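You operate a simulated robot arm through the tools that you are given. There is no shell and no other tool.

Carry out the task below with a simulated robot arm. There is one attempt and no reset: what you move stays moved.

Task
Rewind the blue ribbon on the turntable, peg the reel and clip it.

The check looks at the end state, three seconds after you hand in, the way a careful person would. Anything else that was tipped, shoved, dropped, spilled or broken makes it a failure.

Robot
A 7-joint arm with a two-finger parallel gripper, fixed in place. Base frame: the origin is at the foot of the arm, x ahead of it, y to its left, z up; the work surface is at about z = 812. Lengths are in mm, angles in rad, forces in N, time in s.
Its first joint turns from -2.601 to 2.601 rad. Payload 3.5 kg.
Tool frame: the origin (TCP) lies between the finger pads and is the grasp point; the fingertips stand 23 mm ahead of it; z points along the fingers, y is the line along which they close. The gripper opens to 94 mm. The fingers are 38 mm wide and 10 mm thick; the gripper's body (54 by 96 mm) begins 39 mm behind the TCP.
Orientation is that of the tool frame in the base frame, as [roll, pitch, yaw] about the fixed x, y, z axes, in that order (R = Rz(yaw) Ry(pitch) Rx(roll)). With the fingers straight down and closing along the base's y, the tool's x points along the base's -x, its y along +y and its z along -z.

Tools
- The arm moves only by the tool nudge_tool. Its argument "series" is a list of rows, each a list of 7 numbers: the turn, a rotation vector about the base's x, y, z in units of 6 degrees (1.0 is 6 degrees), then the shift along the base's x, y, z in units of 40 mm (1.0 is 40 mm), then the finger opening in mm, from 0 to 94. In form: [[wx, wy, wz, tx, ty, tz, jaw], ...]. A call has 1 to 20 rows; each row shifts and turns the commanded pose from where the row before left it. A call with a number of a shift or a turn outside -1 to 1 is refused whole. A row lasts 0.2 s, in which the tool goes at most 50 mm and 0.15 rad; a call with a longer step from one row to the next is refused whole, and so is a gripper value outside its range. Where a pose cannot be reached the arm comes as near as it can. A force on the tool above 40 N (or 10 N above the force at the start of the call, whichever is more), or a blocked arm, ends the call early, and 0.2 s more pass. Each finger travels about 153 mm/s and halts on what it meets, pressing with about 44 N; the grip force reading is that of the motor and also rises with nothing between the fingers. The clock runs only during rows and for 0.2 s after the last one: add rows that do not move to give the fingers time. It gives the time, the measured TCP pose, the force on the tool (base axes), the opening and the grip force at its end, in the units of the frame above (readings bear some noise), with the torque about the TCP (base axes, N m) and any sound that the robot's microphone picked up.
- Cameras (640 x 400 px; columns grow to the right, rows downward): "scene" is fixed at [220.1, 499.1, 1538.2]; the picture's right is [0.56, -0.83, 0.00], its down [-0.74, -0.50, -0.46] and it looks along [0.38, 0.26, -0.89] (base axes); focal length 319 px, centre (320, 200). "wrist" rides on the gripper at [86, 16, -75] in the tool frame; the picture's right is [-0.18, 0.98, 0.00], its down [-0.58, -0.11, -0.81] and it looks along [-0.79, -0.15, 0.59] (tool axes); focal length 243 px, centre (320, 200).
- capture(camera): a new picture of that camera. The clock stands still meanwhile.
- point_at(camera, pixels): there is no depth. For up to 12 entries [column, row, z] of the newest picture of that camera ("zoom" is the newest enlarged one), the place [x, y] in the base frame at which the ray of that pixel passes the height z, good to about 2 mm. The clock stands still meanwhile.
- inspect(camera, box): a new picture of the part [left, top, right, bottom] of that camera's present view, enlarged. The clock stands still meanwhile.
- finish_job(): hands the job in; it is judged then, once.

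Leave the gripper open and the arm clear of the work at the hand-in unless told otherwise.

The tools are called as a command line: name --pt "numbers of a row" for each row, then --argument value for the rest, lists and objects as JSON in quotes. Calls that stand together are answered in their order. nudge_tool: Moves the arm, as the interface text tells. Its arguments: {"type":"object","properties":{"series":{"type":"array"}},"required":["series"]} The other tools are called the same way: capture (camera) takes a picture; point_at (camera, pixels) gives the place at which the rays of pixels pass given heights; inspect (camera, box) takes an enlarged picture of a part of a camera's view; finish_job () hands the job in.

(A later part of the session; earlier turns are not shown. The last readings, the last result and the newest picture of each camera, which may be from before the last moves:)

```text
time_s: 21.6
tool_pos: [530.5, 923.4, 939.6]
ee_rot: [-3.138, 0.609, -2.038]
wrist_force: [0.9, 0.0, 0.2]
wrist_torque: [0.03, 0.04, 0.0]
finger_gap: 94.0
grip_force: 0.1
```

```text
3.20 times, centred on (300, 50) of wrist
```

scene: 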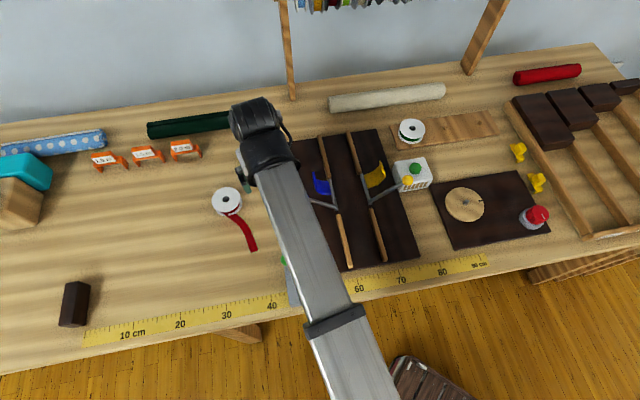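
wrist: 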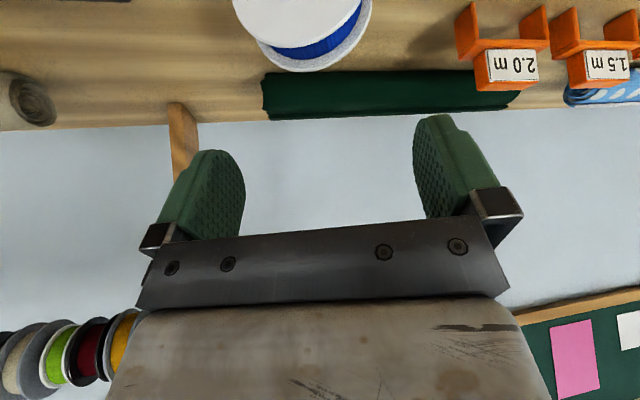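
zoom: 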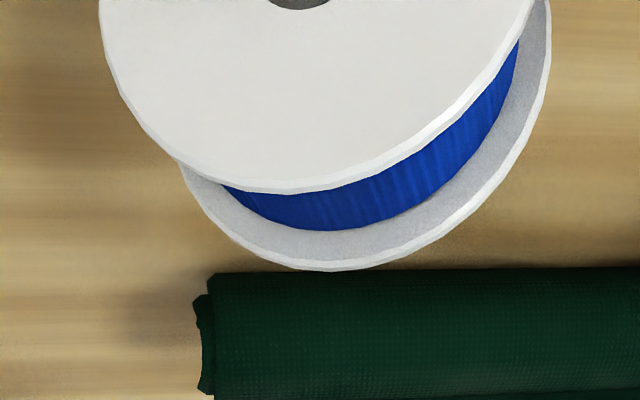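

The reel's axis is turned about 15° from my tool plane, and its centre is about 4 mm outward. I'll yaw by 14°, shift slightly, and look again before going down.

nudge_tool --pt "0 0 0.8 0 0.07 0 94" --pt "0 0 0.8 -0.03 0.06 0 94" --pt "0 0 0.73 0 0 -0.5 94" --pt "0 0 0 0 0 -0.5 94" --pt "0 0 0 0 0 0 94"

capture --camera "wrist"

```text
time_s: 22.8
tool_pos: [530.5, 929.0, 899.0]
ee_rot: [3.141, 0.609, -1.795]
wrist_force: [0.1, -0.4, -0.8]
wrist_torque: [0.02, -0.01, 0.0]
finger_gap: 93.9
grip_force: 0.0
```

```text
taken
```

wrist: 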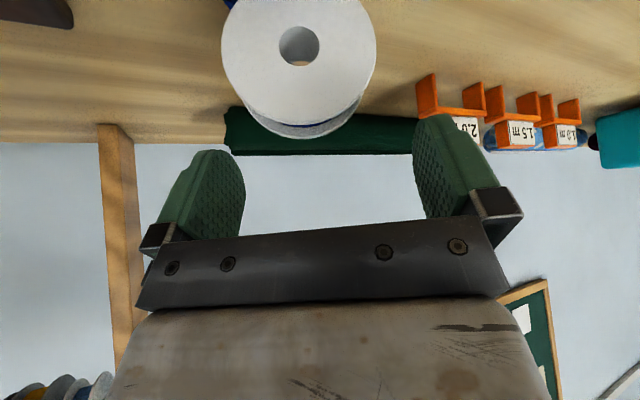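

It's well aligned now: the front flange looks round and centred at (299,45), matching the expected column. I'll go down to the reel's centre height, z about 845.

nudge_tool --pt "0 0 0 0 0 -0.5 94" --pt "0 0 0 0 0 -0.5 94" --pt "0 0 0 0 0 -0.35 94" --pt "0 0 0 0 0 0 94"

capture --camera "wrist"

```text
time_s: 23.8
tool_pos: [529.4, 928.7, 845.1]
ee_rot: [-3.14, 0.61, -1.795]
wrist_force: [-1.3, 0.4, -0.3]
wrist_torque: [-0.01, 0.05, 0.0]
finger_gap: 93.9
grip_force: 0.1
```

```text
taken
```

wrist: 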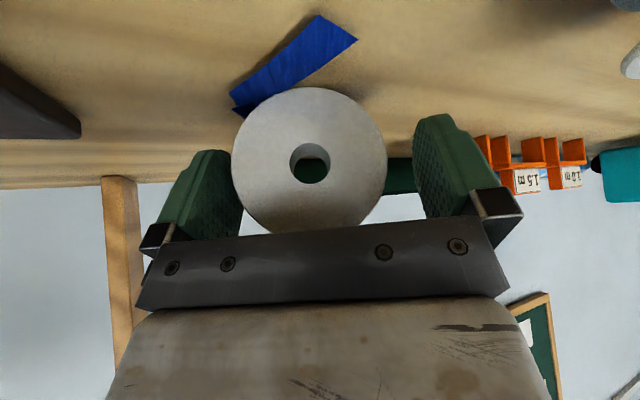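

The reel is centred between the fingers, with its hole at (310,163), slightly below the TCP. I'll lower 4 mm and close.

nudge_tool --pt "0 0 0 0 0 -0.1 94" --pt "0 0 0 0 0 0 80" --pt "0 0 0 0 0 0 70" --pt "0 0 0 0 0 0 60" --pt "0 0 0 0 0 0 45" --pt "0 0 0 0 0 0 45"

capture --camera "wrist"

```text
time_s: 25.2
tool_pos: [529.6, 929.2, 841.6]
ee_rot: [-3.141, 0.609, -1.794]
wrist_force: [0.4, 0.2, 0.4]
wrist_torque: [0.02, -0.02, 0.02]
finger_gap: 72.6
grip_force: 44.5
```

```text
taken
```

wrist: 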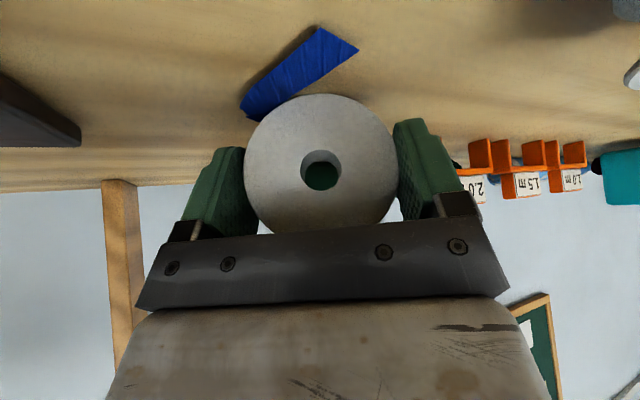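

The gap is 72.6 with 44 N. This is the true diameter, so the earlier 65.7 was an off-centre pinch, which is why it squeezed out. The reel centre now lies well inside the pads. I'll lift slowly and check.

nudge_tool --pt "0 0 0 0 0 0.1 45" --pt "0 0 0 0 0 0.2 45" --pt "0 0 0 0 0 0.3 45" --pt "0 0 0 0 0 0.3 45" --pt "0 0 0 0 0 0.3 45" --pt "0 0 0 0 0 0 45"

capture --camera "wrist"

point_at --camera "scene" --pixels '[[185, 255, 812], [210, 265, 812], [160, 270, 812], [250, 248, 812], [120, 290, 812], [200, 240, 812], [240, 290, 812], [200, 310, 812]]'

```text
time_s: 26.6
tool_pos: [529.6, 929.1, 888.9]
ee_rot: [-3.141, 0.608, -1.794]
wrist_force: [0.4, -0.4, 0.0]
wrist_torque: [0.02, 0.01, 0.01]
finger_gap: 72.7
grip_force: 43.6
```

```text
taken
```

wrist: 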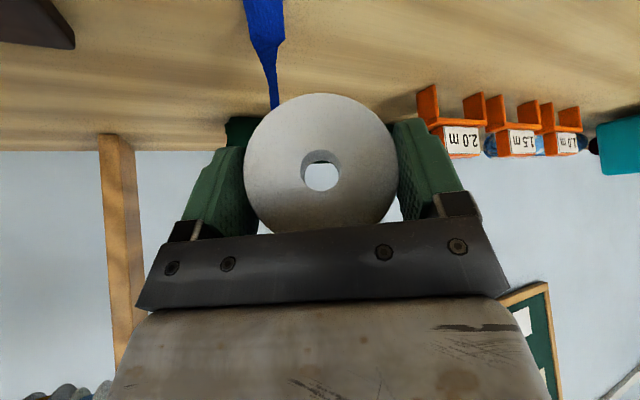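

```text
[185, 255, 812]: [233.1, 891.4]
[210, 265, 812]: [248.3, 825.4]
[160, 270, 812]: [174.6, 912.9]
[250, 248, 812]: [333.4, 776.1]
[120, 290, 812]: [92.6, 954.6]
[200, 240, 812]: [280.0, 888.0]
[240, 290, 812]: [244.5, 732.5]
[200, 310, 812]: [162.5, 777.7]
```

It's held firmly, gap steady at 72.7, with the tail hanging from the pack's right side as seen from the base. The free table area around (230,850) is within comfortable reach. I'll carry the reel there gently and set it standing as it was, moving toward -x while lowering so the tail trails off to the side.

nudge_tool --pt "0 0 0 0 0 0.4 45" --pt "0 0 0 0 0 0.6 45" --pt "0 0 0 0 0 0.6 45" --pt "0 0 0 -0.3 -0.1 0.2 45" --pt "0 0 0 -0.6 -0.25 0 45" --pt "0 0 0 -0.6 -0.25 0 45" --pt "0 0 0 -0.6 -0.25 0 45" --pt "0 0 0 -0.6 -0.25 0 45" --pt "0 0 0 -0.6 -0.25 0 45" --pt "0 0 0 -0.6 -0.25 0 45" --pt "0 0 0 -0.6 -0.25 0 45" --pt "0 0 0 -0.6 -0.25 0 45" --pt "0 0 0 0 0 0 45"

capture --camera "scene"

capture --camera "wrist"

```text
time_s: 29.4
tool_pos: [326.0, 843.5, 961.9]
ee_rot: [-3.139, 0.611, -1.797]
wrist_force: [0.3, -1.0, -0.4]
wrist_torque: [0.0, -0.01, 0.01]
finger_gap: 72.4
grip_force: 44.1
```

```text
taken
```

scene: 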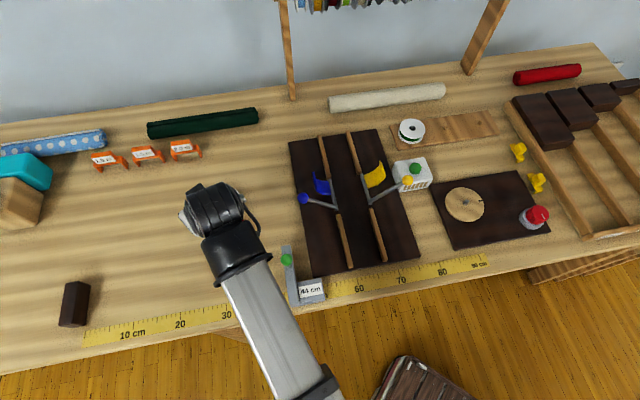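

```text
taken
```

wrist: 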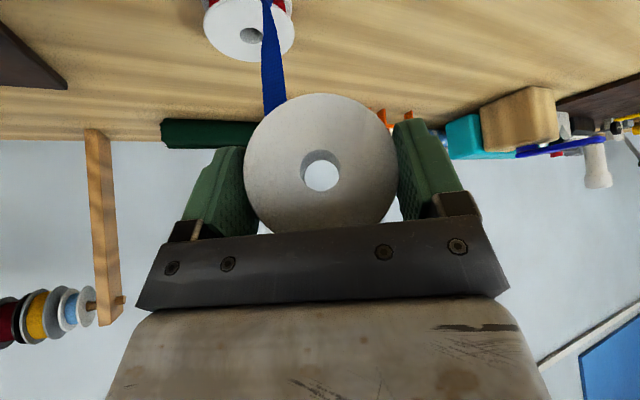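

Still firmly held. The red tail lies nearby, at about (333,776) to (392,891), so I'll shift another 70 mm toward -x before lowering and dragging the tail out.

nudge_tool --pt "0 0 0 -0.5 0 0 45" --pt "0 0 0 -0.6 0 0 45" --pt "0 0 0 -0.6 0 0 45" --pt "0 0 0 -0.2 0 -0.5 45" --pt "0 0 0 0 0 -0.6 45" --pt "0 0 0 0 0 -0.4 45" --pt "0 0 0 -0.2 0 -0.3 45" --pt "0 0 0 -0.3 0 -0.3 45" --pt "0 0 0 -0.3 0 -0.3 45" --pt "0 0 0 -0.3 0 -0.25 45" --pt "0 0 0 -0.2 0 -0.2 45" --pt "0 0 0 0 0 -0.1 45" --pt "0 0 0 0 0 0 45"

capture --camera "wrist"

capture --camera "scene"

```text
time_s: 32.2
tool_pos: [198.0, 845.0, 843.5]
ee_rot: [-3.141, 0.608, -1.794]
wrist_force: [0.6, 0.0, 0.1]
wrist_torque: [0.04, 0.03, -0.03]
finger_gap: 72.1
grip_force: 44.0
```

```text
taken
```

wrist: 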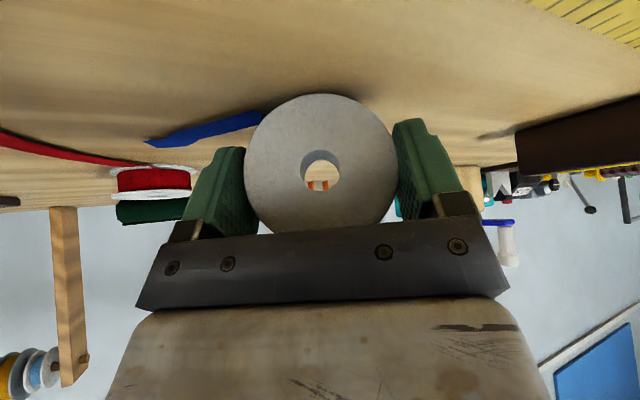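

```text
taken
```

scene: 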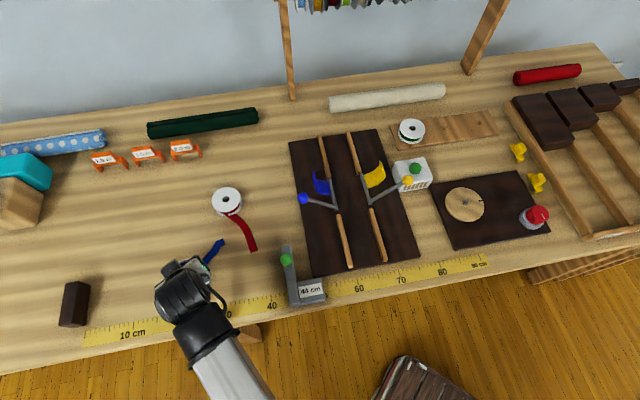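

The tail now trails off to the +x side, at about (215,248) in the scene. I'll lower the last 2 mm and open, leaving the reel standing.

nudge_tool --pt "0 0 0 0 0 -0.05 45" --pt "0 0 0 0 0 0 45" --pt "0 0 0 0 0 0 74" --pt "0 0 0 0 0 0 80" --pt "0 0 0 0 0 0 94" --pt "0 0 0 0 0 0 94"

capture --camera "wrist"

```text
time_s: 33.6
tool_pos: [197.7, 845.2, 840.0]
ee_rot: [-3.14, 0.608, -1.794]
wrist_force: [0.6, 0.4, -0.4]
wrist_torque: [0.0, 0.0, 0.01]
finger_gap: 93.9
grip_force: 0.0
```

```text
taken
```

wrist: 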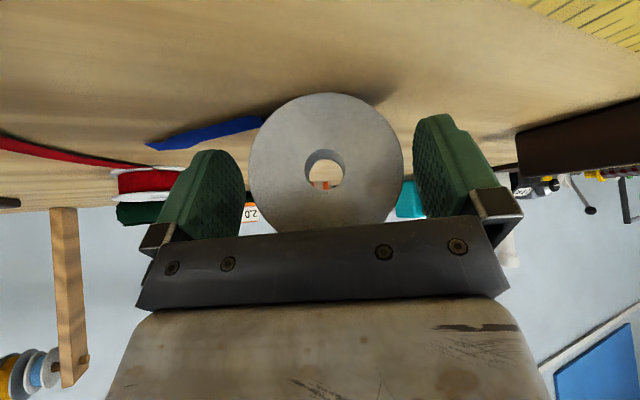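

It stands upright on its own. I'll lift clear, return the tool to vertical, close the fingers, and move to a spot just behind the reel on the outward side, so a gentle pull toward the base tips it flat.

nudge_tool --pt "0 0 0 0 0 0.5 94" --pt "0 0 0 0 0 1 94" --pt "0 0 0 0 0 1 94" --pt "0 0 0 0 0 0.8 94" --pt "-0.975 0.22 0 0 0 0.3 94" --pt "-0.975 0.22 0 0 0 0 94" --pt "-0.975 0.22 0 0 0 0 94" --pt "-0.975 0.22 0 0 0 0 94" --pt "-0.975 0.22 0 0 0 0 60" --pt "-0.94 0.21 0 0 0 0 40" --pt "0 0 0 0 0 0 20" --pt "0 0 0 0 0 0 0" --pt "0 0 0 0 0 0 0"

capture --camera "wrist"

capture --camera "scene"

```text
time_s: 36.4
tool_pos: [198.0, 845.2, 985.8]
ee_rot: [-3.137, -0.016, -1.794]
wrist_force: [-0.2, -0.3, -0.9]
wrist_torque: [-0.02, 0.03, 0.04]
finger_gap: 0.0
grip_force: 42.2
```

```text
taken
```

wrist: 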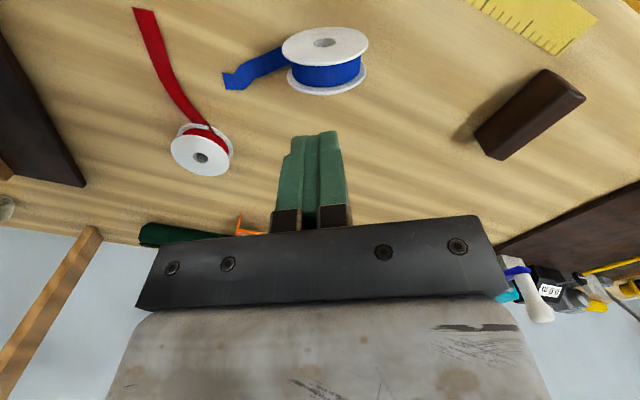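

```text
taken
```

scene: 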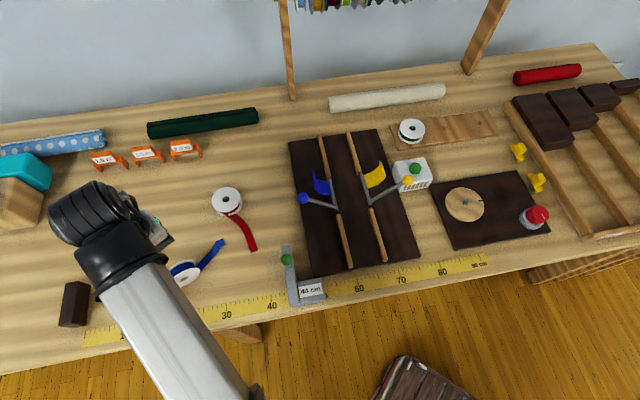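

The reel is still standing in the wrist view, front flange at (325,45) and back flange at (328,78). I'll get the positions of its rims.

inspect --camera "wrist" --box '[220, 10, 400, 120]'

point_at --camera "wrist" --pixels '[[325, 43, 848], [325, 62, 883], [328, 96, 883], [326, 27, 812], [283, 46, 848], [369, 42, 848], [230, 82, 812]]'

```text
3.56 times, centred on (310, 65) of wrist
```

zoom: 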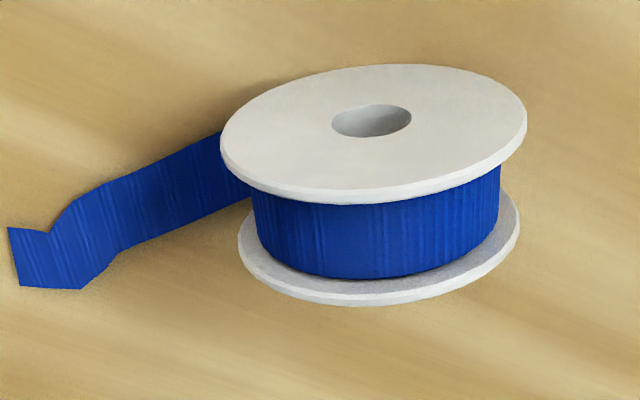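

```text
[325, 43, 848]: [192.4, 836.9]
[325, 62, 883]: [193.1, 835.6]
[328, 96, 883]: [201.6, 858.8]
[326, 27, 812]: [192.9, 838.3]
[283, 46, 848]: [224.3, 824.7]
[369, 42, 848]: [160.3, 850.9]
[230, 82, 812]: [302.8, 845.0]
```

The front plane is at about y 837 and the back at about 859, so the reel is exactly upright with its centre at (197,848). I'll move behind it to about (206,888), go down so the fingertips are at z about 862, and look.

nudge_tool --pt "0 0 0 0.1 0.55 0 0" --pt "0 0 0 0.1 0.55 0 0" --pt "0 0 0 0 0 -0.8 0" --pt "0 0 0 0 0 -0.8 0" --pt "0 0 0 0 0 -0.6 0" --pt "0 0 0 0 0 -0.3 0" --pt "0 0 0 0 0 0 0"

capture --camera "wrist"

```text
time_s: 38.0
tool_pos: [205.8, 888.8, 885.1]
ee_rot: [-3.138, -0.016, -1.795]
wrist_force: [0.5, -1.3, 0.3]
wrist_torque: [0.01, 0.03, 0.0]
finger_gap: 0.1
grip_force: 42.3
```

```text
taken
```

wrist: 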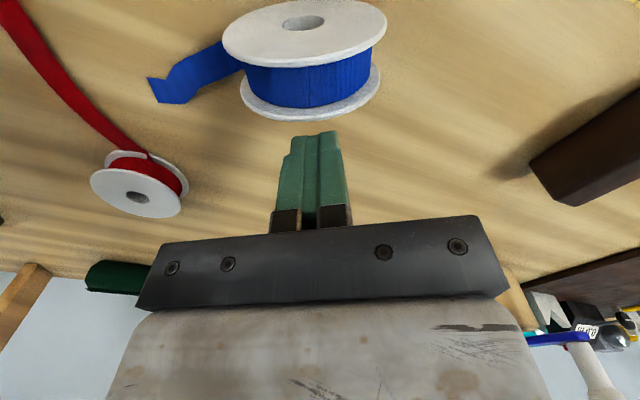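

The closed fingers are just behind the reel. I'll pull gently toward the base, about 38 mm in small steps, then wait.

nudge_tool --pt "0 0 0 -0.05 -0.2 0 0" --pt "0 0 0 -0.05 -0.2 0 0" --pt "0 0 0 -0.05 -0.2 0 0" --pt "0 0 0 -0.05 -0.2 0 0" --pt "0 0 0 -0.03 -0.15 0 0" --pt "0 0 0 0 0 0 0" --pt "0 0 0 0 0 0 0"

capture --camera "wrist"

```text
time_s: 39.6
tool_pos: [196.1, 851.2, 885.0]
ee_rot: [-3.138, -0.016, -1.795]
wrist_force: [-0.3, -0.3, -0.8]
wrist_torque: [0.0, 0.0, 0.03]
finger_gap: 0.0
grip_force: 42.7
```

```text
taken
```

wrist: 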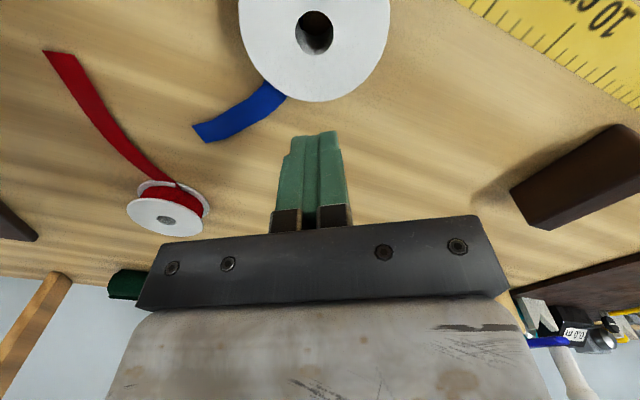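

It tipped flat, with the tail lying free to the side. I'll raise up, move back, open the jaw, and look at its exact position.

nudge_tool --pt "0 0 0 0 0 0.8 0" --pt "0 0 0 0 0 0.8 30" --pt "0 0.02 0 -0.2 -0.8 0 60" --pt "0 0.02 0 -0.2 -0.8 0 94" --pt "0 0 0 -0.2 -0.8 0 94" --pt "0 0 0 0 0 0 94"

capture --camera "wrist"

capture --camera "scene"

```text
time_s: 41.0
tool_pos: [172.3, 754.6, 949.3]
ee_rot: [3.141, -0.016, -1.794]
wrist_force: [0.1, 0.5, -0.1]
wrist_torque: [0.01, -0.01, 0.01]
finger_gap: 94.3
grip_force: 0.0
```

```text
taken
```

wrist: 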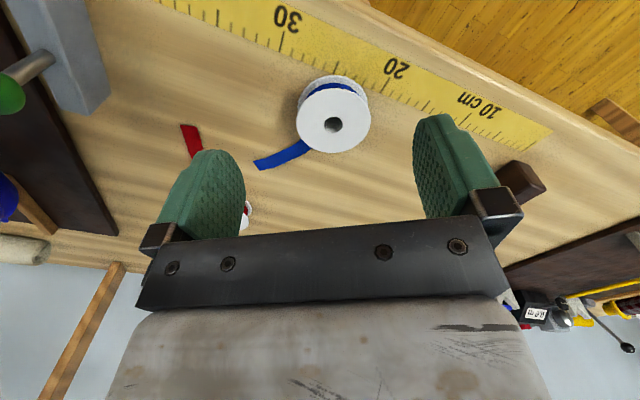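

```text
taken
```

scene: 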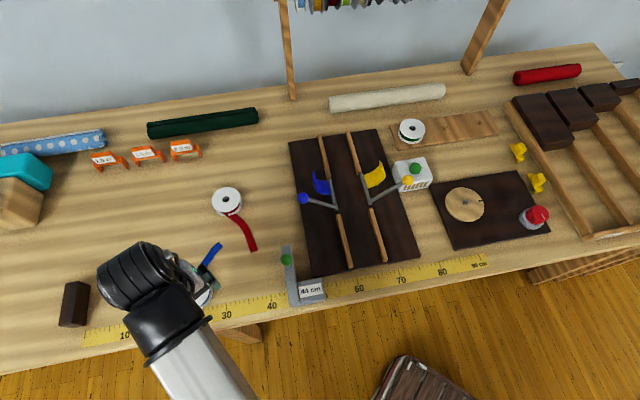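

The reel lies flat at (334,120) in the wrist view. I'll measure it.

inspect --camera "wrist" --box '[240, 60, 400, 180]'

point_at --camera "wrist" --pixels '[[333, 125, 832], [333, 125, 836], [333, 125, 840], [296, 121, 836], [371, 121, 836], [333, 153, 836], [332, 97, 836], [330, 76, 814], [258, 165, 812]]'

```text
3.33 times, centred on (320, 120) of wrist
```

zoom: 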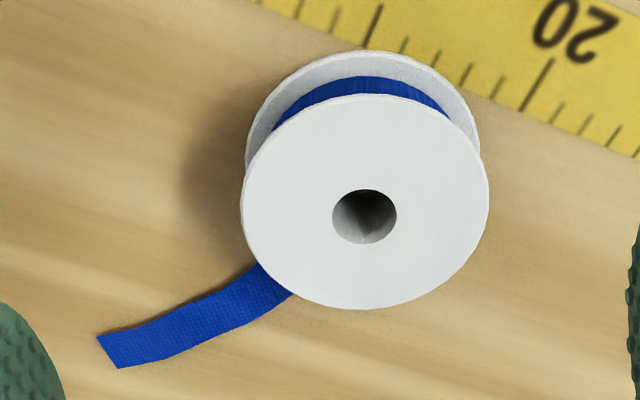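

```text
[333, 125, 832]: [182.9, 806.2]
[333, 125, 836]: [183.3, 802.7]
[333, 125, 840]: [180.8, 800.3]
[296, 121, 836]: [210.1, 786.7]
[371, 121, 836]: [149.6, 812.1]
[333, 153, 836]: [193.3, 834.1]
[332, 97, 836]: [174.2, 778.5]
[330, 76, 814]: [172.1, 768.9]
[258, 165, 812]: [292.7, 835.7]
```

The reel is flat: centre about (183,803), top z about 836, height about 24. Its tail lies 180° around from where it was originally, so it's the same way up as at the start. This spot is within vertical reach, so I'll use a vertical grasp here. First I'll yaw about -12° to keep the finger off the tail, then hover above.

nudge_tool --pt "0.15 -0.034 0 0.1 0.4 0 94" --pt "0 0 -1 0.1 0.4 0 94" --pt "0 0 -1 0.07 0.41 -0.3 94" --pt "0 0 0 0 0 -0.6 94" --pt "0 0 0 0 0 -0.6 94" --pt "0 0 0 0 0 0 94"

capture --camera "wrist"

inspect --camera "scene" --box '[140, 220, 260, 320]'

```text
time_s: 42.4
tool_pos: [184.6, 803.5, 889.8]
ee_rot: [-3.14, -0.001, -2.004]
wrist_force: [0.1, -0.2, -0.9]
wrist_torque: [0.01, -0.03, -0.04]
finger_gap: 93.8
grip_force: 0.1
```

```text
taken
```

wrist: 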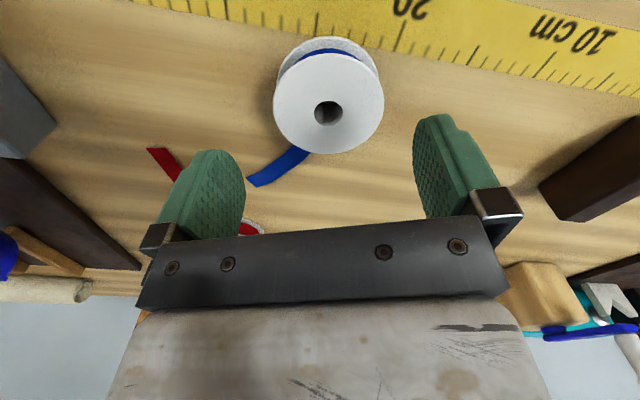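

```text
4.00 times, centred on (200, 270) of scene
```

zoom: 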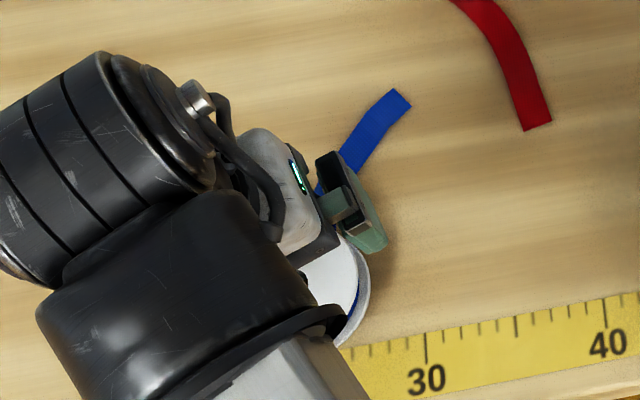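

I'll verify the reel centre from here: hole at (328,112), rim at (273,103), (383,101), (328,154).

point_at --camera "wrist" --pixels '[[328, 113, 832], [328, 113, 836], [328, 113, 840], [273, 105, 836], [384, 103, 836], [328, 154, 836], [326, 55, 836], [325, 38, 815], [330, 108, 812]]'

```text
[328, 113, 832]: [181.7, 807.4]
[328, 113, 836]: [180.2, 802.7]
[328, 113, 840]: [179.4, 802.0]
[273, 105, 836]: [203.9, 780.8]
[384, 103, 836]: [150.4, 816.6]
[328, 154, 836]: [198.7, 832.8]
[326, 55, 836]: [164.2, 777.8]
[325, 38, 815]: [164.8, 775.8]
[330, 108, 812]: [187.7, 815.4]
```

The centre reads about (181,804), so I'll shift -3 mm in x and go down to TCP z about 837, with the fingertips about 2 mm above the table.

nudge_tool --pt "0 0 0 -0.08 0 -0.4 94" --pt "0 0 0 0 0 -0.5 94" --pt "0 0 0 0 0 -0.3 94" --pt "0 0 0 0 0 -0.1 94" --pt "0 0 0 0 0 0 94"

capture --camera "wrist"

```text
time_s: 43.6
tool_pos: [180.8, 803.1, 837.8]
ee_rot: [-3.141, 0.0, -2.005]
wrist_force: [-1.4, 0.3, -0.1]
wrist_torque: [0.02, 0.0, 0.0]
finger_gap: 94.0
grip_force: 0.1
```

```text
taken
```

wrist: 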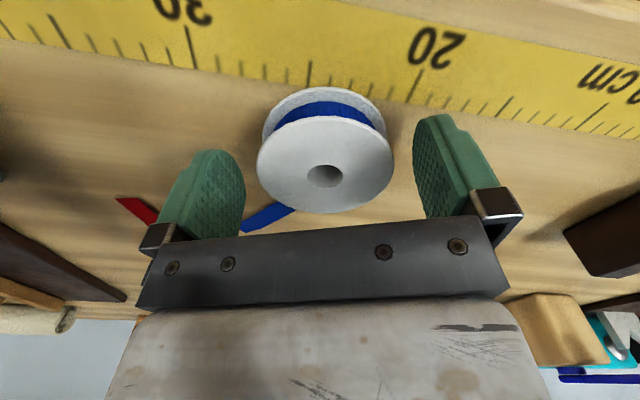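

The hole at (325,177) matches the TCP's expected pixel to within a millimetre or two. I'll close.

nudge_tool --pt "0 0 0 0 0 -0.04 94" --pt "0 0 0 0 0 0 80" --pt "0 0 0 0 0 0 70" --pt "0 0 0 0 0 0 60" --pt "0 0 0 0 0 0 40" --pt "0 0 0 0 0 0 40"

capture --camera "wrist"

```text
time_s: 45.0
tool_pos: [179.9, 803.3, 835.8]
ee_rot: [3.14, -0.002, -2.002]
wrist_force: [0.2, 1.0, 1.3]
wrist_torque: [-0.01, -0.01, 0.01]
finger_gap: 70.1
grip_force: 43.9
```

```text
taken
```

wrist: 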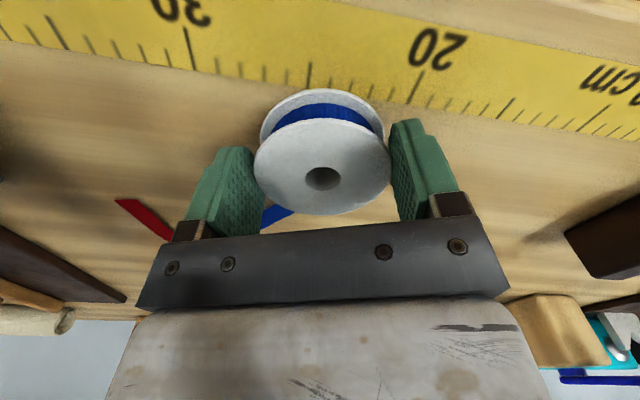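

It's gripped at 70.1 mm, which is the real diameter. I'll zoom to measure where the hole centre sits relative to the TCP.

inspect --camera "wrist" --box '[240, 80, 400, 220]'

point_at --camera "wrist" --pixels '[[322, 179, 828], [322, 179, 832], [322, 179, 836], [253, 164, 832], [391, 160, 832], [322, 215, 832], [322, 119, 832]]'

```text
2.86 times, centred on (320, 150) of wrist
```

zoom: 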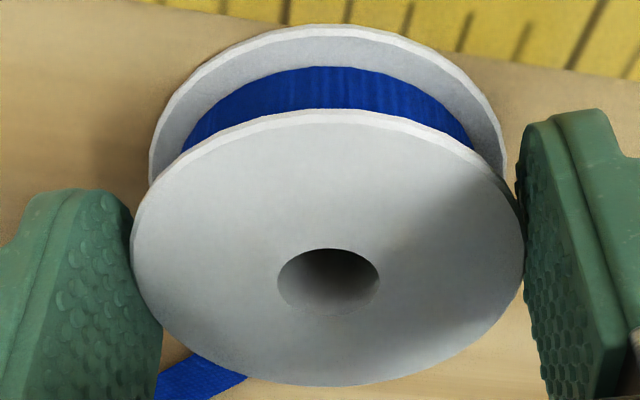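

```text
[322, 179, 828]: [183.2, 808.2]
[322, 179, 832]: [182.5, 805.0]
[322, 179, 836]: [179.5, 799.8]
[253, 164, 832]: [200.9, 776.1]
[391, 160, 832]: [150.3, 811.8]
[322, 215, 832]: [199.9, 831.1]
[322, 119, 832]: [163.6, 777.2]
```

Vision consistently gives a visual diameter of about 66 and the hole within about 2 mm of the TCP. The reel's bottom is about 24 below the TCP. I'll lift gently and check the hold.

nudge_tool --pt "0 0 0 0 0 0.1 40" --pt "0 0 0 0 0 0.2 40" --pt "0 0 0 0 0 0.4 40" --pt "0 0 0 0 0 0.6 40" --pt "0 0 0 0 0 0.7 40" --pt "0 0 0 0 0 0.7 40" --pt "0 0 0 0 0 0.7 40" --pt "0 0 0 0 0 0.5 40" --pt "0 0 0 0 0 0 40"

capture --camera "wrist"

```text
time_s: 47.0
tool_pos: [180.2, 803.3, 992.2]
ee_rot: [3.141, -0.001, -2.003]
wrist_force: [0.2, -0.3, -0.3]
wrist_torque: [-0.01, 0.0, -0.02]
finger_gap: 70.1
grip_force: 44.4
```

```text
taken
```

wrist: 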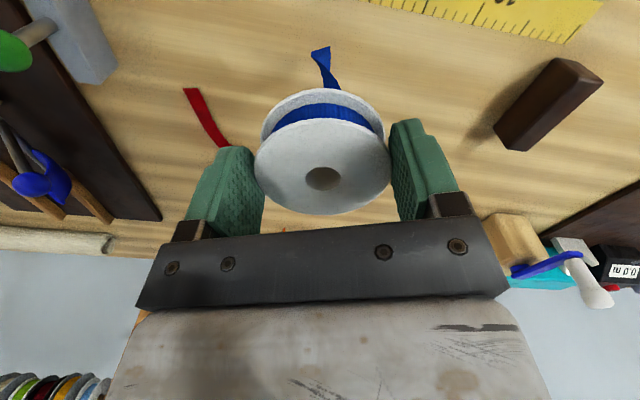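

It's held steadily, with the same picture and gap. I'll carry it slowly at z about 1030 to a viewing spot just short of the turntable, turning the tool to face it.

nudge_tool --pt "0 0 0 0.3 -0.28 0.25 40" --pt "0 0 -0.33 0.5 -0.47 0.25 40" --pt "0 0 -0.33 0.63 -0.594 0.25 40" --pt "0 0 -0.33 0.63 -0.594 0.25 40" --pt "0 0 -0.33 0.63 -0.594 0 40" --pt "0 0 -0.33 0.63 -0.594 0 40" --pt "0 0 -0.33 0.63 -0.594 0 40" --pt "0 0 -0.33 0.63 -0.594 0 40" --pt "0 0 -0.33 0.63 -0.594 0 40" --pt "0 0 -0.33 0.63 -0.594 0 40" --pt "0 0 -0.33 0.63 -0.594 0 40" --pt "0 0 -0.33 0.63 -0.594 0 40" --pt "0 0 -0.33 0.63 -0.594 0 40" --pt "0 0 -0.33 0.63 -0.594 0 40" --pt "0 0 -0.33 0.63 -0.594 0 40" --pt "0 0 -0.33 0.63 -0.594 0 40" --pt "0 0 -0.33 0.63 -0.594 0 40" --pt "0 0 -0.33 0.63 -0.594 0 40" --pt "0 0 -0.33 0.5 -0.47 0 40" --pt "0 0 0 0.37 -0.35 0 40"

capture --camera "wrist"

capture --camera "scene"

```text
time_s: 51.2
tool_pos: [650.5, 358.7, 1030.7]
ee_rot: [3.141, 0.0, -2.625]
wrist_force: [0.1, -0.5, -1.3]
wrist_torque: [0.0, 0.03, -0.02]
finger_gap: 70.1
grip_force: 44.3
```

```text
taken
```

wrist: 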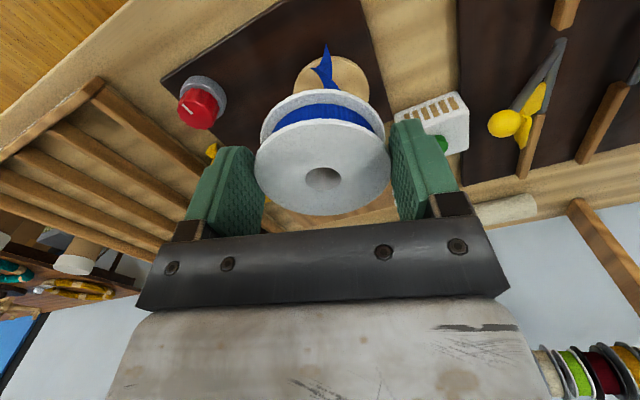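

```text
taken
```

scene: 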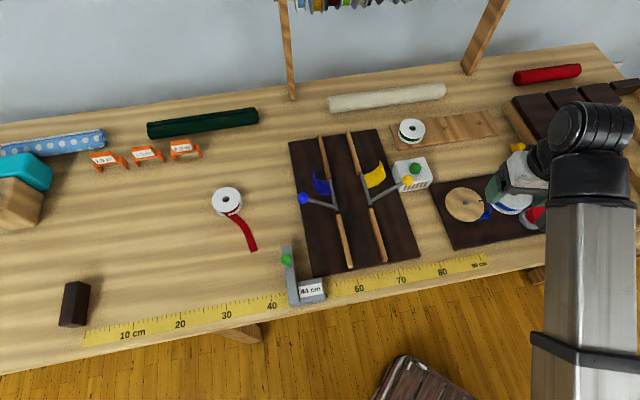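

It arrived with the reel still held at 70.1. The scene camera has a clear view of the turntable, so I'll zoom in hard on the spindle to fix its position.

inspect --camera "scene" --box '[440, 180, 492, 226]'

```text
8.70 times, centred on (466, 203) of scene
```

zoom: 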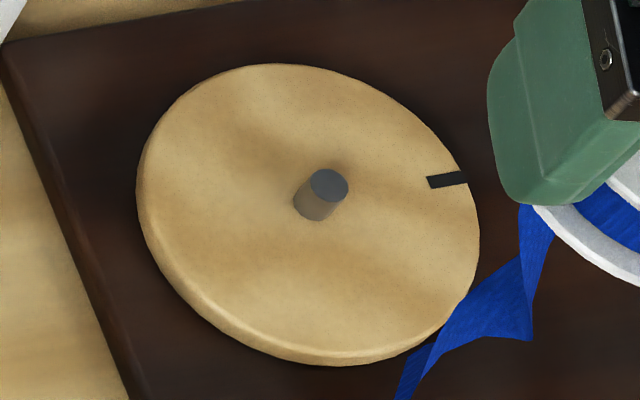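

I'll read the spindle's top (329,185) and base (312,206) at several heights; the two must share the same x,y at the right pair of heights.

point_at --camera "zoom" --pixels '[[329, 185, 836], [329, 185, 840], [329, 185, 844], [312, 206, 824], [312, 206, 828], [312, 206, 832], [308, 207, 828], [137, 205, 828], [480, 230, 828], [290, 63, 828], [320, 352, 828]]'

```text
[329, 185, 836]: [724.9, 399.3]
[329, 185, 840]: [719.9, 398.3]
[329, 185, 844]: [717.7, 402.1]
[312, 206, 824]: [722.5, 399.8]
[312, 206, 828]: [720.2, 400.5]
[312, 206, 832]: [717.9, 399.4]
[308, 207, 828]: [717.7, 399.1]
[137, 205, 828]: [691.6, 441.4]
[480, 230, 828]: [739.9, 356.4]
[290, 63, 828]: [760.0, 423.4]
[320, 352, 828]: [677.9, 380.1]
```

I'll look at the turntable through the wrist camera too, at around (335,75), for a second ray.

inspect --camera "wrist" --box '[270, 30, 400, 110]'

```text
4.92 times, centred on (335, 70) of wrist
```

zoom: 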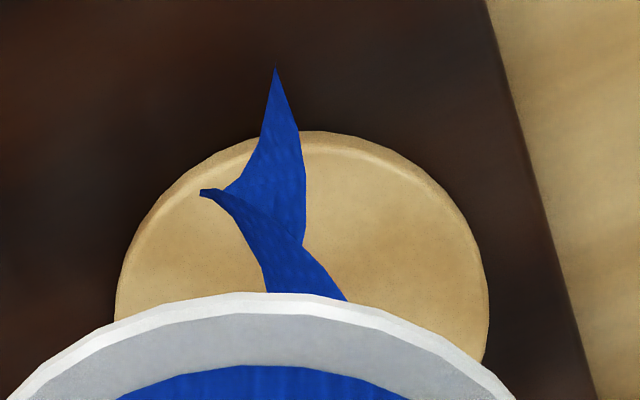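

The tail hides the spindle from here. I'll shift a little sideways and outward so the turntable shows beside the tail.

nudge_tool --pt "0 0 0 0.49 -0.225 0 40" --pt "0 0 0 0.49 -0.225 0 40" --pt "0 0 0 0 0 0 40" --pt "0 0 0 0 0 0 40"

inspect --camera "wrist" --box '[290, 0, 450, 100]'

```text
time_s: 52.2
tool_pos: [689.1, 341.3, 1031.1]
ee_rot: [3.141, 0.0, -2.626]
wrist_force: [-0.8, 0.0, 0.0]
wrist_torque: [0.0, 0.0, -0.02]
finger_gap: 70.0
grip_force: 44.3
```

```text
4.00 times, centred on (370, 50) of wrist
```

zoom: 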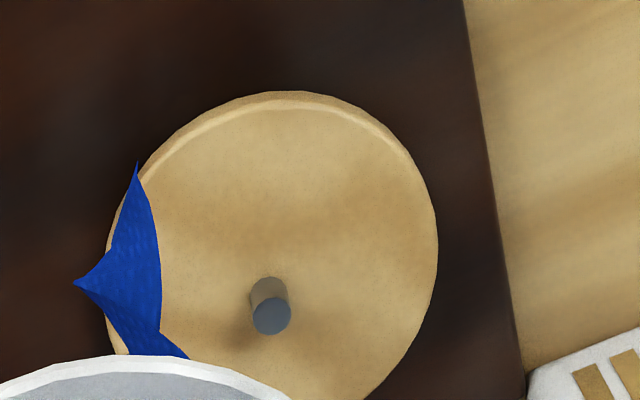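

The spindle is visible now: top at (271,316), base at (266,295) in the zoom. I'll read its rays at several heights.

point_at --camera "zoom" --pixels '[[271, 316, 836], [271, 316, 840], [271, 316, 844], [271, 316, 848], [267, 296, 824], [267, 296, 828], [267, 296, 832], [267, 296, 836]]'

```text
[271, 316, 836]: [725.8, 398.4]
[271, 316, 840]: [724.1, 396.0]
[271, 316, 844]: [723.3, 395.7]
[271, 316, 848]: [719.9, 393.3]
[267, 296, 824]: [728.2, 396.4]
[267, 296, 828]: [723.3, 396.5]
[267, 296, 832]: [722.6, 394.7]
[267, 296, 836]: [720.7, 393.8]
```

The readings carry about 2 mm of noise each, so I'll repeat the same pixel several times and average.

point_at --camera "zoom" --pixels '[[271, 316, 836], [271, 316, 836], [271, 316, 836], [271, 316, 836], [271, 316, 836], [271, 316, 836], [271, 316, 836], [271, 316, 836], [271, 316, 836], [271, 316, 836], [271, 316, 836], [271, 316, 836]]'

inspect --camera "scene" --box '[440, 180, 492, 226]'

point_at --camera "zoom" --pixels '[[329, 185, 836], [329, 185, 836], [329, 185, 836], [329, 185, 836], [329, 185, 836], [329, 185, 836], [329, 185, 836], [329, 185, 836], [329, 185, 836], [329, 185, 836], [329, 185, 836], [329, 185, 836]]'

```text
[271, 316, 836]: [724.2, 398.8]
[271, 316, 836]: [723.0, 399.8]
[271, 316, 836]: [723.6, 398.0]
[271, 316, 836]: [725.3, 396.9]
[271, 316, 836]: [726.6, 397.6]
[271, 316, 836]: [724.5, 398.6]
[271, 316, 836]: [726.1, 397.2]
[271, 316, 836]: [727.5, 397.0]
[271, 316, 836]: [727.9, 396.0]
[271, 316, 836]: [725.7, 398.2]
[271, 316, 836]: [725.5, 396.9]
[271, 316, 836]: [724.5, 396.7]
```

```text
8.70 times, centred on (466, 203) of scene
```

zoom: 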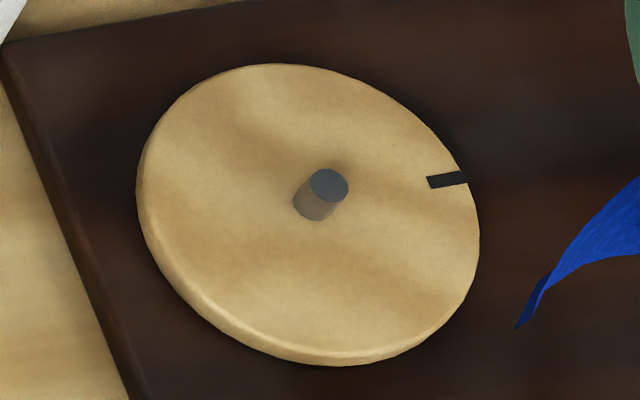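

```text
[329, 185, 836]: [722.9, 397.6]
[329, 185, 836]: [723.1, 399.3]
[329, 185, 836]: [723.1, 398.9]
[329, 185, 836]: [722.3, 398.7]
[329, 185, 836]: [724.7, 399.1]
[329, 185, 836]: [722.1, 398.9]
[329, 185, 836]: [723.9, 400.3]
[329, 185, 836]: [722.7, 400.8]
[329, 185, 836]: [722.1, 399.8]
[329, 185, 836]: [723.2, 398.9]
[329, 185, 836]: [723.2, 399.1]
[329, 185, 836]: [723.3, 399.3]
```

Averages: spindle about (725,398.6), its top somewhere in z 831–837. Next I'll do the same averaging for the reel's hole in the gripper, to know its offset from the TCP.

inspect --camera "wrist" --box '[270, 140, 370, 220]'

```text
5.00 times, centred on (320, 180) of wrist
```

zoom: 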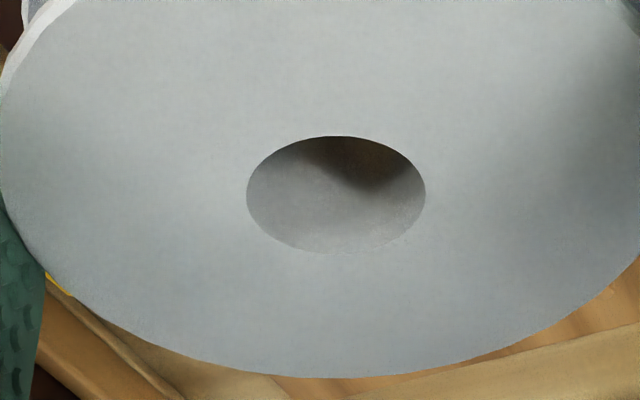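

point_at --camera "zoom" --pixels '[[336, 196, 1029.5], [336, 196, 1029.5], [336, 196, 1029.5], [336, 196, 1029.5], [336, 196, 1029.5], [336, 196, 1029.5], [336, 196, 1029.5], [336, 196, 1029.5], [247, 196, 1029.5], [425, 196, 1029.5], [247, 196, 1029.5], [425, 196, 1029.5]]'

```text
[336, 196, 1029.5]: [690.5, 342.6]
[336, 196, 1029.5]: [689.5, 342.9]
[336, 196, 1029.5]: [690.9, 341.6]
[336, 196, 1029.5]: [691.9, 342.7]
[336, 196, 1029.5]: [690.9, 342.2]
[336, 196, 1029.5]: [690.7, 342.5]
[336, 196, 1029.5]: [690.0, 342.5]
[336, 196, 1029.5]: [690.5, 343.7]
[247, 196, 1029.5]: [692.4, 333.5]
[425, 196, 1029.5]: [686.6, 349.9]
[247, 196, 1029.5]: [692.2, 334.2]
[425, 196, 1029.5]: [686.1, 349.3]
```

The hole is about 2 mm outward of the TCP, so the TCP must go to about (723.5,397.3). I'll come down from the inward side, moving outward while lowering so the tail trails inward and isn't caught under the reel. I'll stop with the reel about 10 mm above the spindle.

nudge_tool --pt "0 0 0 -0.075 0.26 -0.5 40" --pt "0 0 0 -0.075 0.26 -0.7 40" --pt "0 0 0 -0.075 0.26 -0.7 40" --pt "0 0 0 0 0 -0.6 40" --pt "0 0 0 0.181 0.103 -0.25 40" --pt "0 0 0 0.181 0.103 -0.25 40" --pt "0 0 0 0.181 0.103 -0.25 40" --pt "0 0 0 0.181 0.103 -0.25 40" --pt "0 0 0 0.181 0.103 -0.25 40" --pt "0 0 0 0.181 0.103 -0.25 40" --pt "0 0 0 0 0 0 40"

capture --camera "wrist"

inspect --camera "scene" --box '[430, 170, 510, 230]'

```text
time_s: 54.6
tool_pos: [722.6, 397.5, 873.1]
ee_rot: [3.14, -0.002, -2.624]
wrist_force: [-10.0, -3.5, 15.0]
wrist_torque: [-0.06, 0.36, 0.02]
finger_gap: 70.1
grip_force: 44.2
```

```text
taken
```

wrist: 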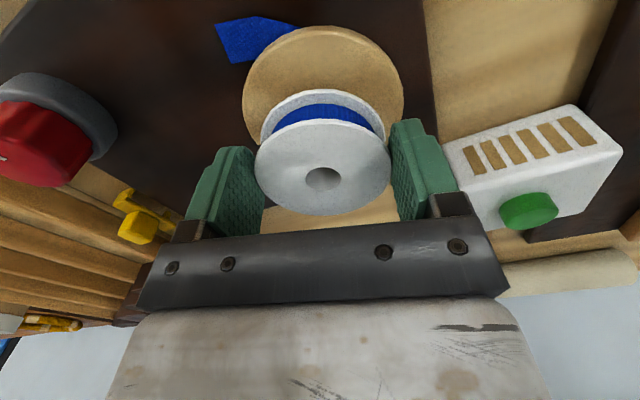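

```text
6.67 times, centred on (470, 200) of scene
```

zoom: 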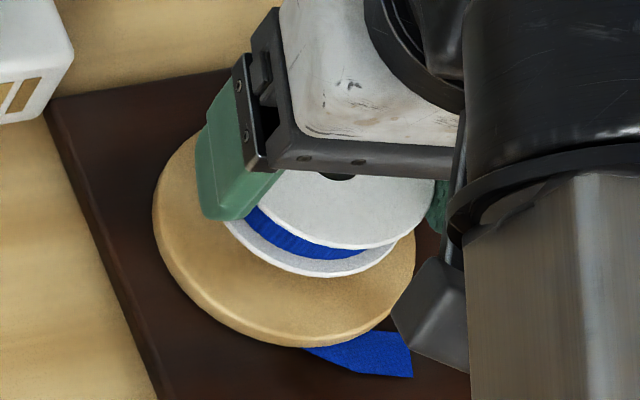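

I feel contact: +15 N upward at z 873, so the reel bottom (about 849) is already touching the spindle. The torque suggests the spindle lies about 8 mm toward -x of the TCP, and the reel-to-spindle offset in the scene zoom agrees, so the turntable must be taller than I assumed. I'll back off upward 15 mm and compare again.

nudge_tool --pt "0 0 0 0 0 0.3 40" --pt "0 0 0 0 0 0.3 40" --pt "0 0 0 0 0 0 40"

inspect --camera "wrist" --box '[200, 0, 440, 150]'

inspect --camera "scene" --box '[430, 170, 510, 230]'

```text
time_s: 55.4
tool_pos: [724.3, 398.0, 896.5]
ee_rot: [3.141, -0.001, -2.627]
wrist_force: [-0.5, -0.8, 0.3]
wrist_torque: [0.02, 0.0, -0.02]
finger_gap: 70.1
grip_force: 43.8
```

```text
2.67 times, centred on (320, 75) of wrist
```

zoom: 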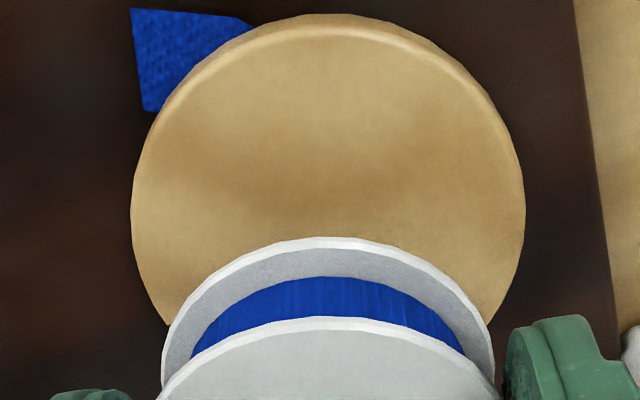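

```text
6.67 times, centred on (470, 200) of scene
```

zoom: 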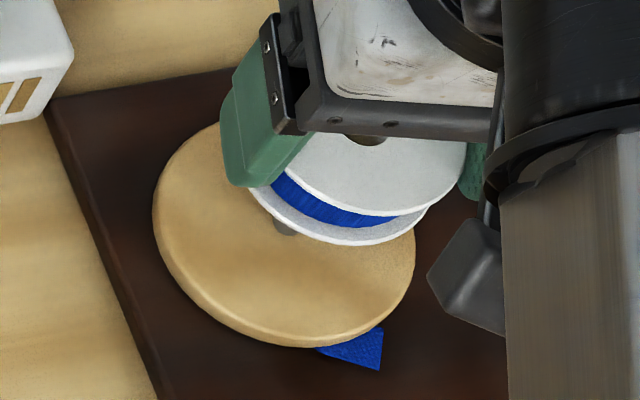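

I'll cross-check the turntable's height by measuring the disc's width from both cameras at candidate heights.

capture --camera "wrist"

point_at --camera "wrist" --pixels '[[249.2, 78.7, 826], [396.8, 76.9, 826], [249.2, 78.7, 826], [396.8, 76.9, 826], [249.2, 78.7, 838], [396.8, 76.9, 838], [249.2, 78.7, 838], [396.8, 76.9, 838], [324, 10, 826], [324, 10, 838], [324, 10, 826], [324, 10, 838]]'

point_at --camera "scene" --pixels '[[445, 203.6, 826], [445, 203.6, 838], [484.4, 206.4, 826], [484.4, 206.4, 838], [462.5, 187.3, 826], [462.5, 187.3, 838], [466, 220.5, 826], [466, 220.5, 838], [445, 203.6, 838], [484.4, 206.4, 838], [462.5, 187.3, 838], [466, 220.5, 838]]'

```text
taken
```

wrist: 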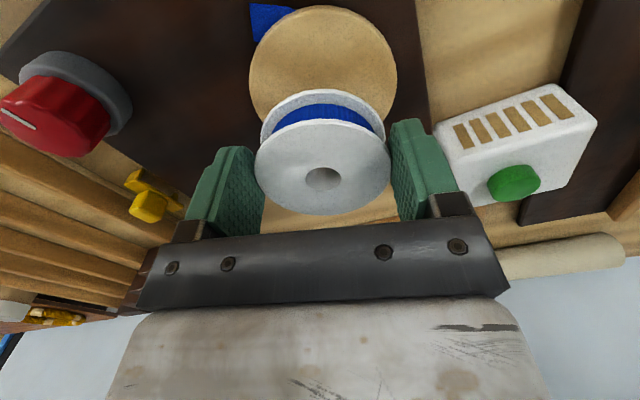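

```text
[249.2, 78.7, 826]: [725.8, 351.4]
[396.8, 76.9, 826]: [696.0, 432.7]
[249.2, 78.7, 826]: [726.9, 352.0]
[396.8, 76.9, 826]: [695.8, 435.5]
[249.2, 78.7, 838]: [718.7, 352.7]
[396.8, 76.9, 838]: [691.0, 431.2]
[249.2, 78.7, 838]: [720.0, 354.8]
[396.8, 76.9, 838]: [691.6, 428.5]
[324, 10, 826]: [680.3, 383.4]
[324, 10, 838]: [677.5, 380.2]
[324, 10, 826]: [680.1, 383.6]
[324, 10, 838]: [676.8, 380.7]
```

```text
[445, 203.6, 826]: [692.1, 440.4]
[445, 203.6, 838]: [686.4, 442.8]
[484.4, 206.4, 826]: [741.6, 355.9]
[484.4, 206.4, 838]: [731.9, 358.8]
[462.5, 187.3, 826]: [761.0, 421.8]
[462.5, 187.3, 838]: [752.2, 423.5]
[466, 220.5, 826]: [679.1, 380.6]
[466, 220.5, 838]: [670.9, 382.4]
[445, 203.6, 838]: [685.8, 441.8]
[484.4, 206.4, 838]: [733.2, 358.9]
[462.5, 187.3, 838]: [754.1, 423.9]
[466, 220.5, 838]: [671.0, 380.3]
```

Both views agree best with the disc top at z about 827 and its centre at about (719.5,401), so I was roughly 6 mm off. I'll shift the TCP to (718,399.7), lower slowly, and watch the force.

nudge_tool --pt "0 0 0 -0.157 0.042 0 40" --pt "0 0 0 0 0 -0.2 40" --pt "0 0 0 0 0 -0.2 40" --pt "0 0 0 0 0 -0.1 40" --pt "0 0 0 0 0 0 40"

```text
time_s: 56.6
tool_pos: [717.7, 399.3, 875.4]
ee_rot: [3.141, 0.0, -2.626]
wrist_force: [-0.4, -0.2, -0.4]
wrist_torque: [-0.02, -0.02, -0.02]
finger_gap: 70.1
grip_force: 43.7
```

No contact at z 875. I'll go on down in 2–3 mm steps.

nudge_tool --pt "0 0 0 0 0 -0.06 40" --pt "0 0 0 0 0 -0.06 40" --pt "0 0 0 0 0 0 40"

inspect --camera "scene" --box '[430, 170, 510, 230]'

```text
time_s: 57.4
tool_pos: [718.5, 399.7, 871.9]
ee_rot: [-3.141, -0.001, -2.626]
wrist_force: [-0.1, 0.3, -0.1]
wrist_torque: [-0.02, 0.0, -0.01]
finger_gap: 70.0
grip_force: 43.2
```

```text
6.67 times, centred on (470, 200) of scene
```

zoom: 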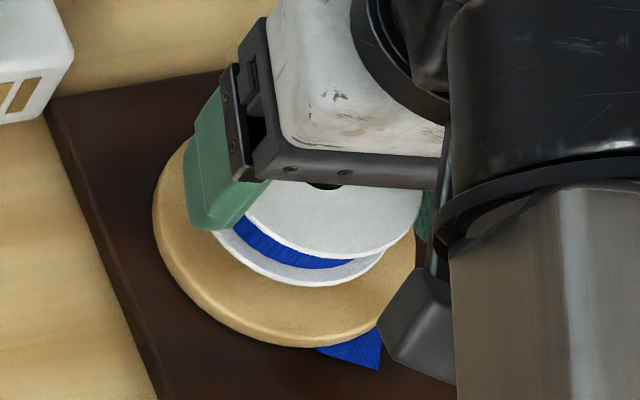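

No contact at z 872, lower than where it touched before. I'll continue.

nudge_tool --pt "0 0 0 0 0 -0.06 40" --pt "0 0 0 0 0 -0.06 40" --pt "0 0 0 0 0 -0.06 40" --pt "0 0 0 0 0 0 40"

```text
time_s: 58.4
tool_pos: [716.5, 399.5, 863.7]
ee_rot: [3.141, 0.0, -2.626]
wrist_force: [0.6, -1.2, -0.1]
wrist_torque: [0.02, -0.01, 0.0]
finger_gap: 69.8
grip_force: 44.0
```

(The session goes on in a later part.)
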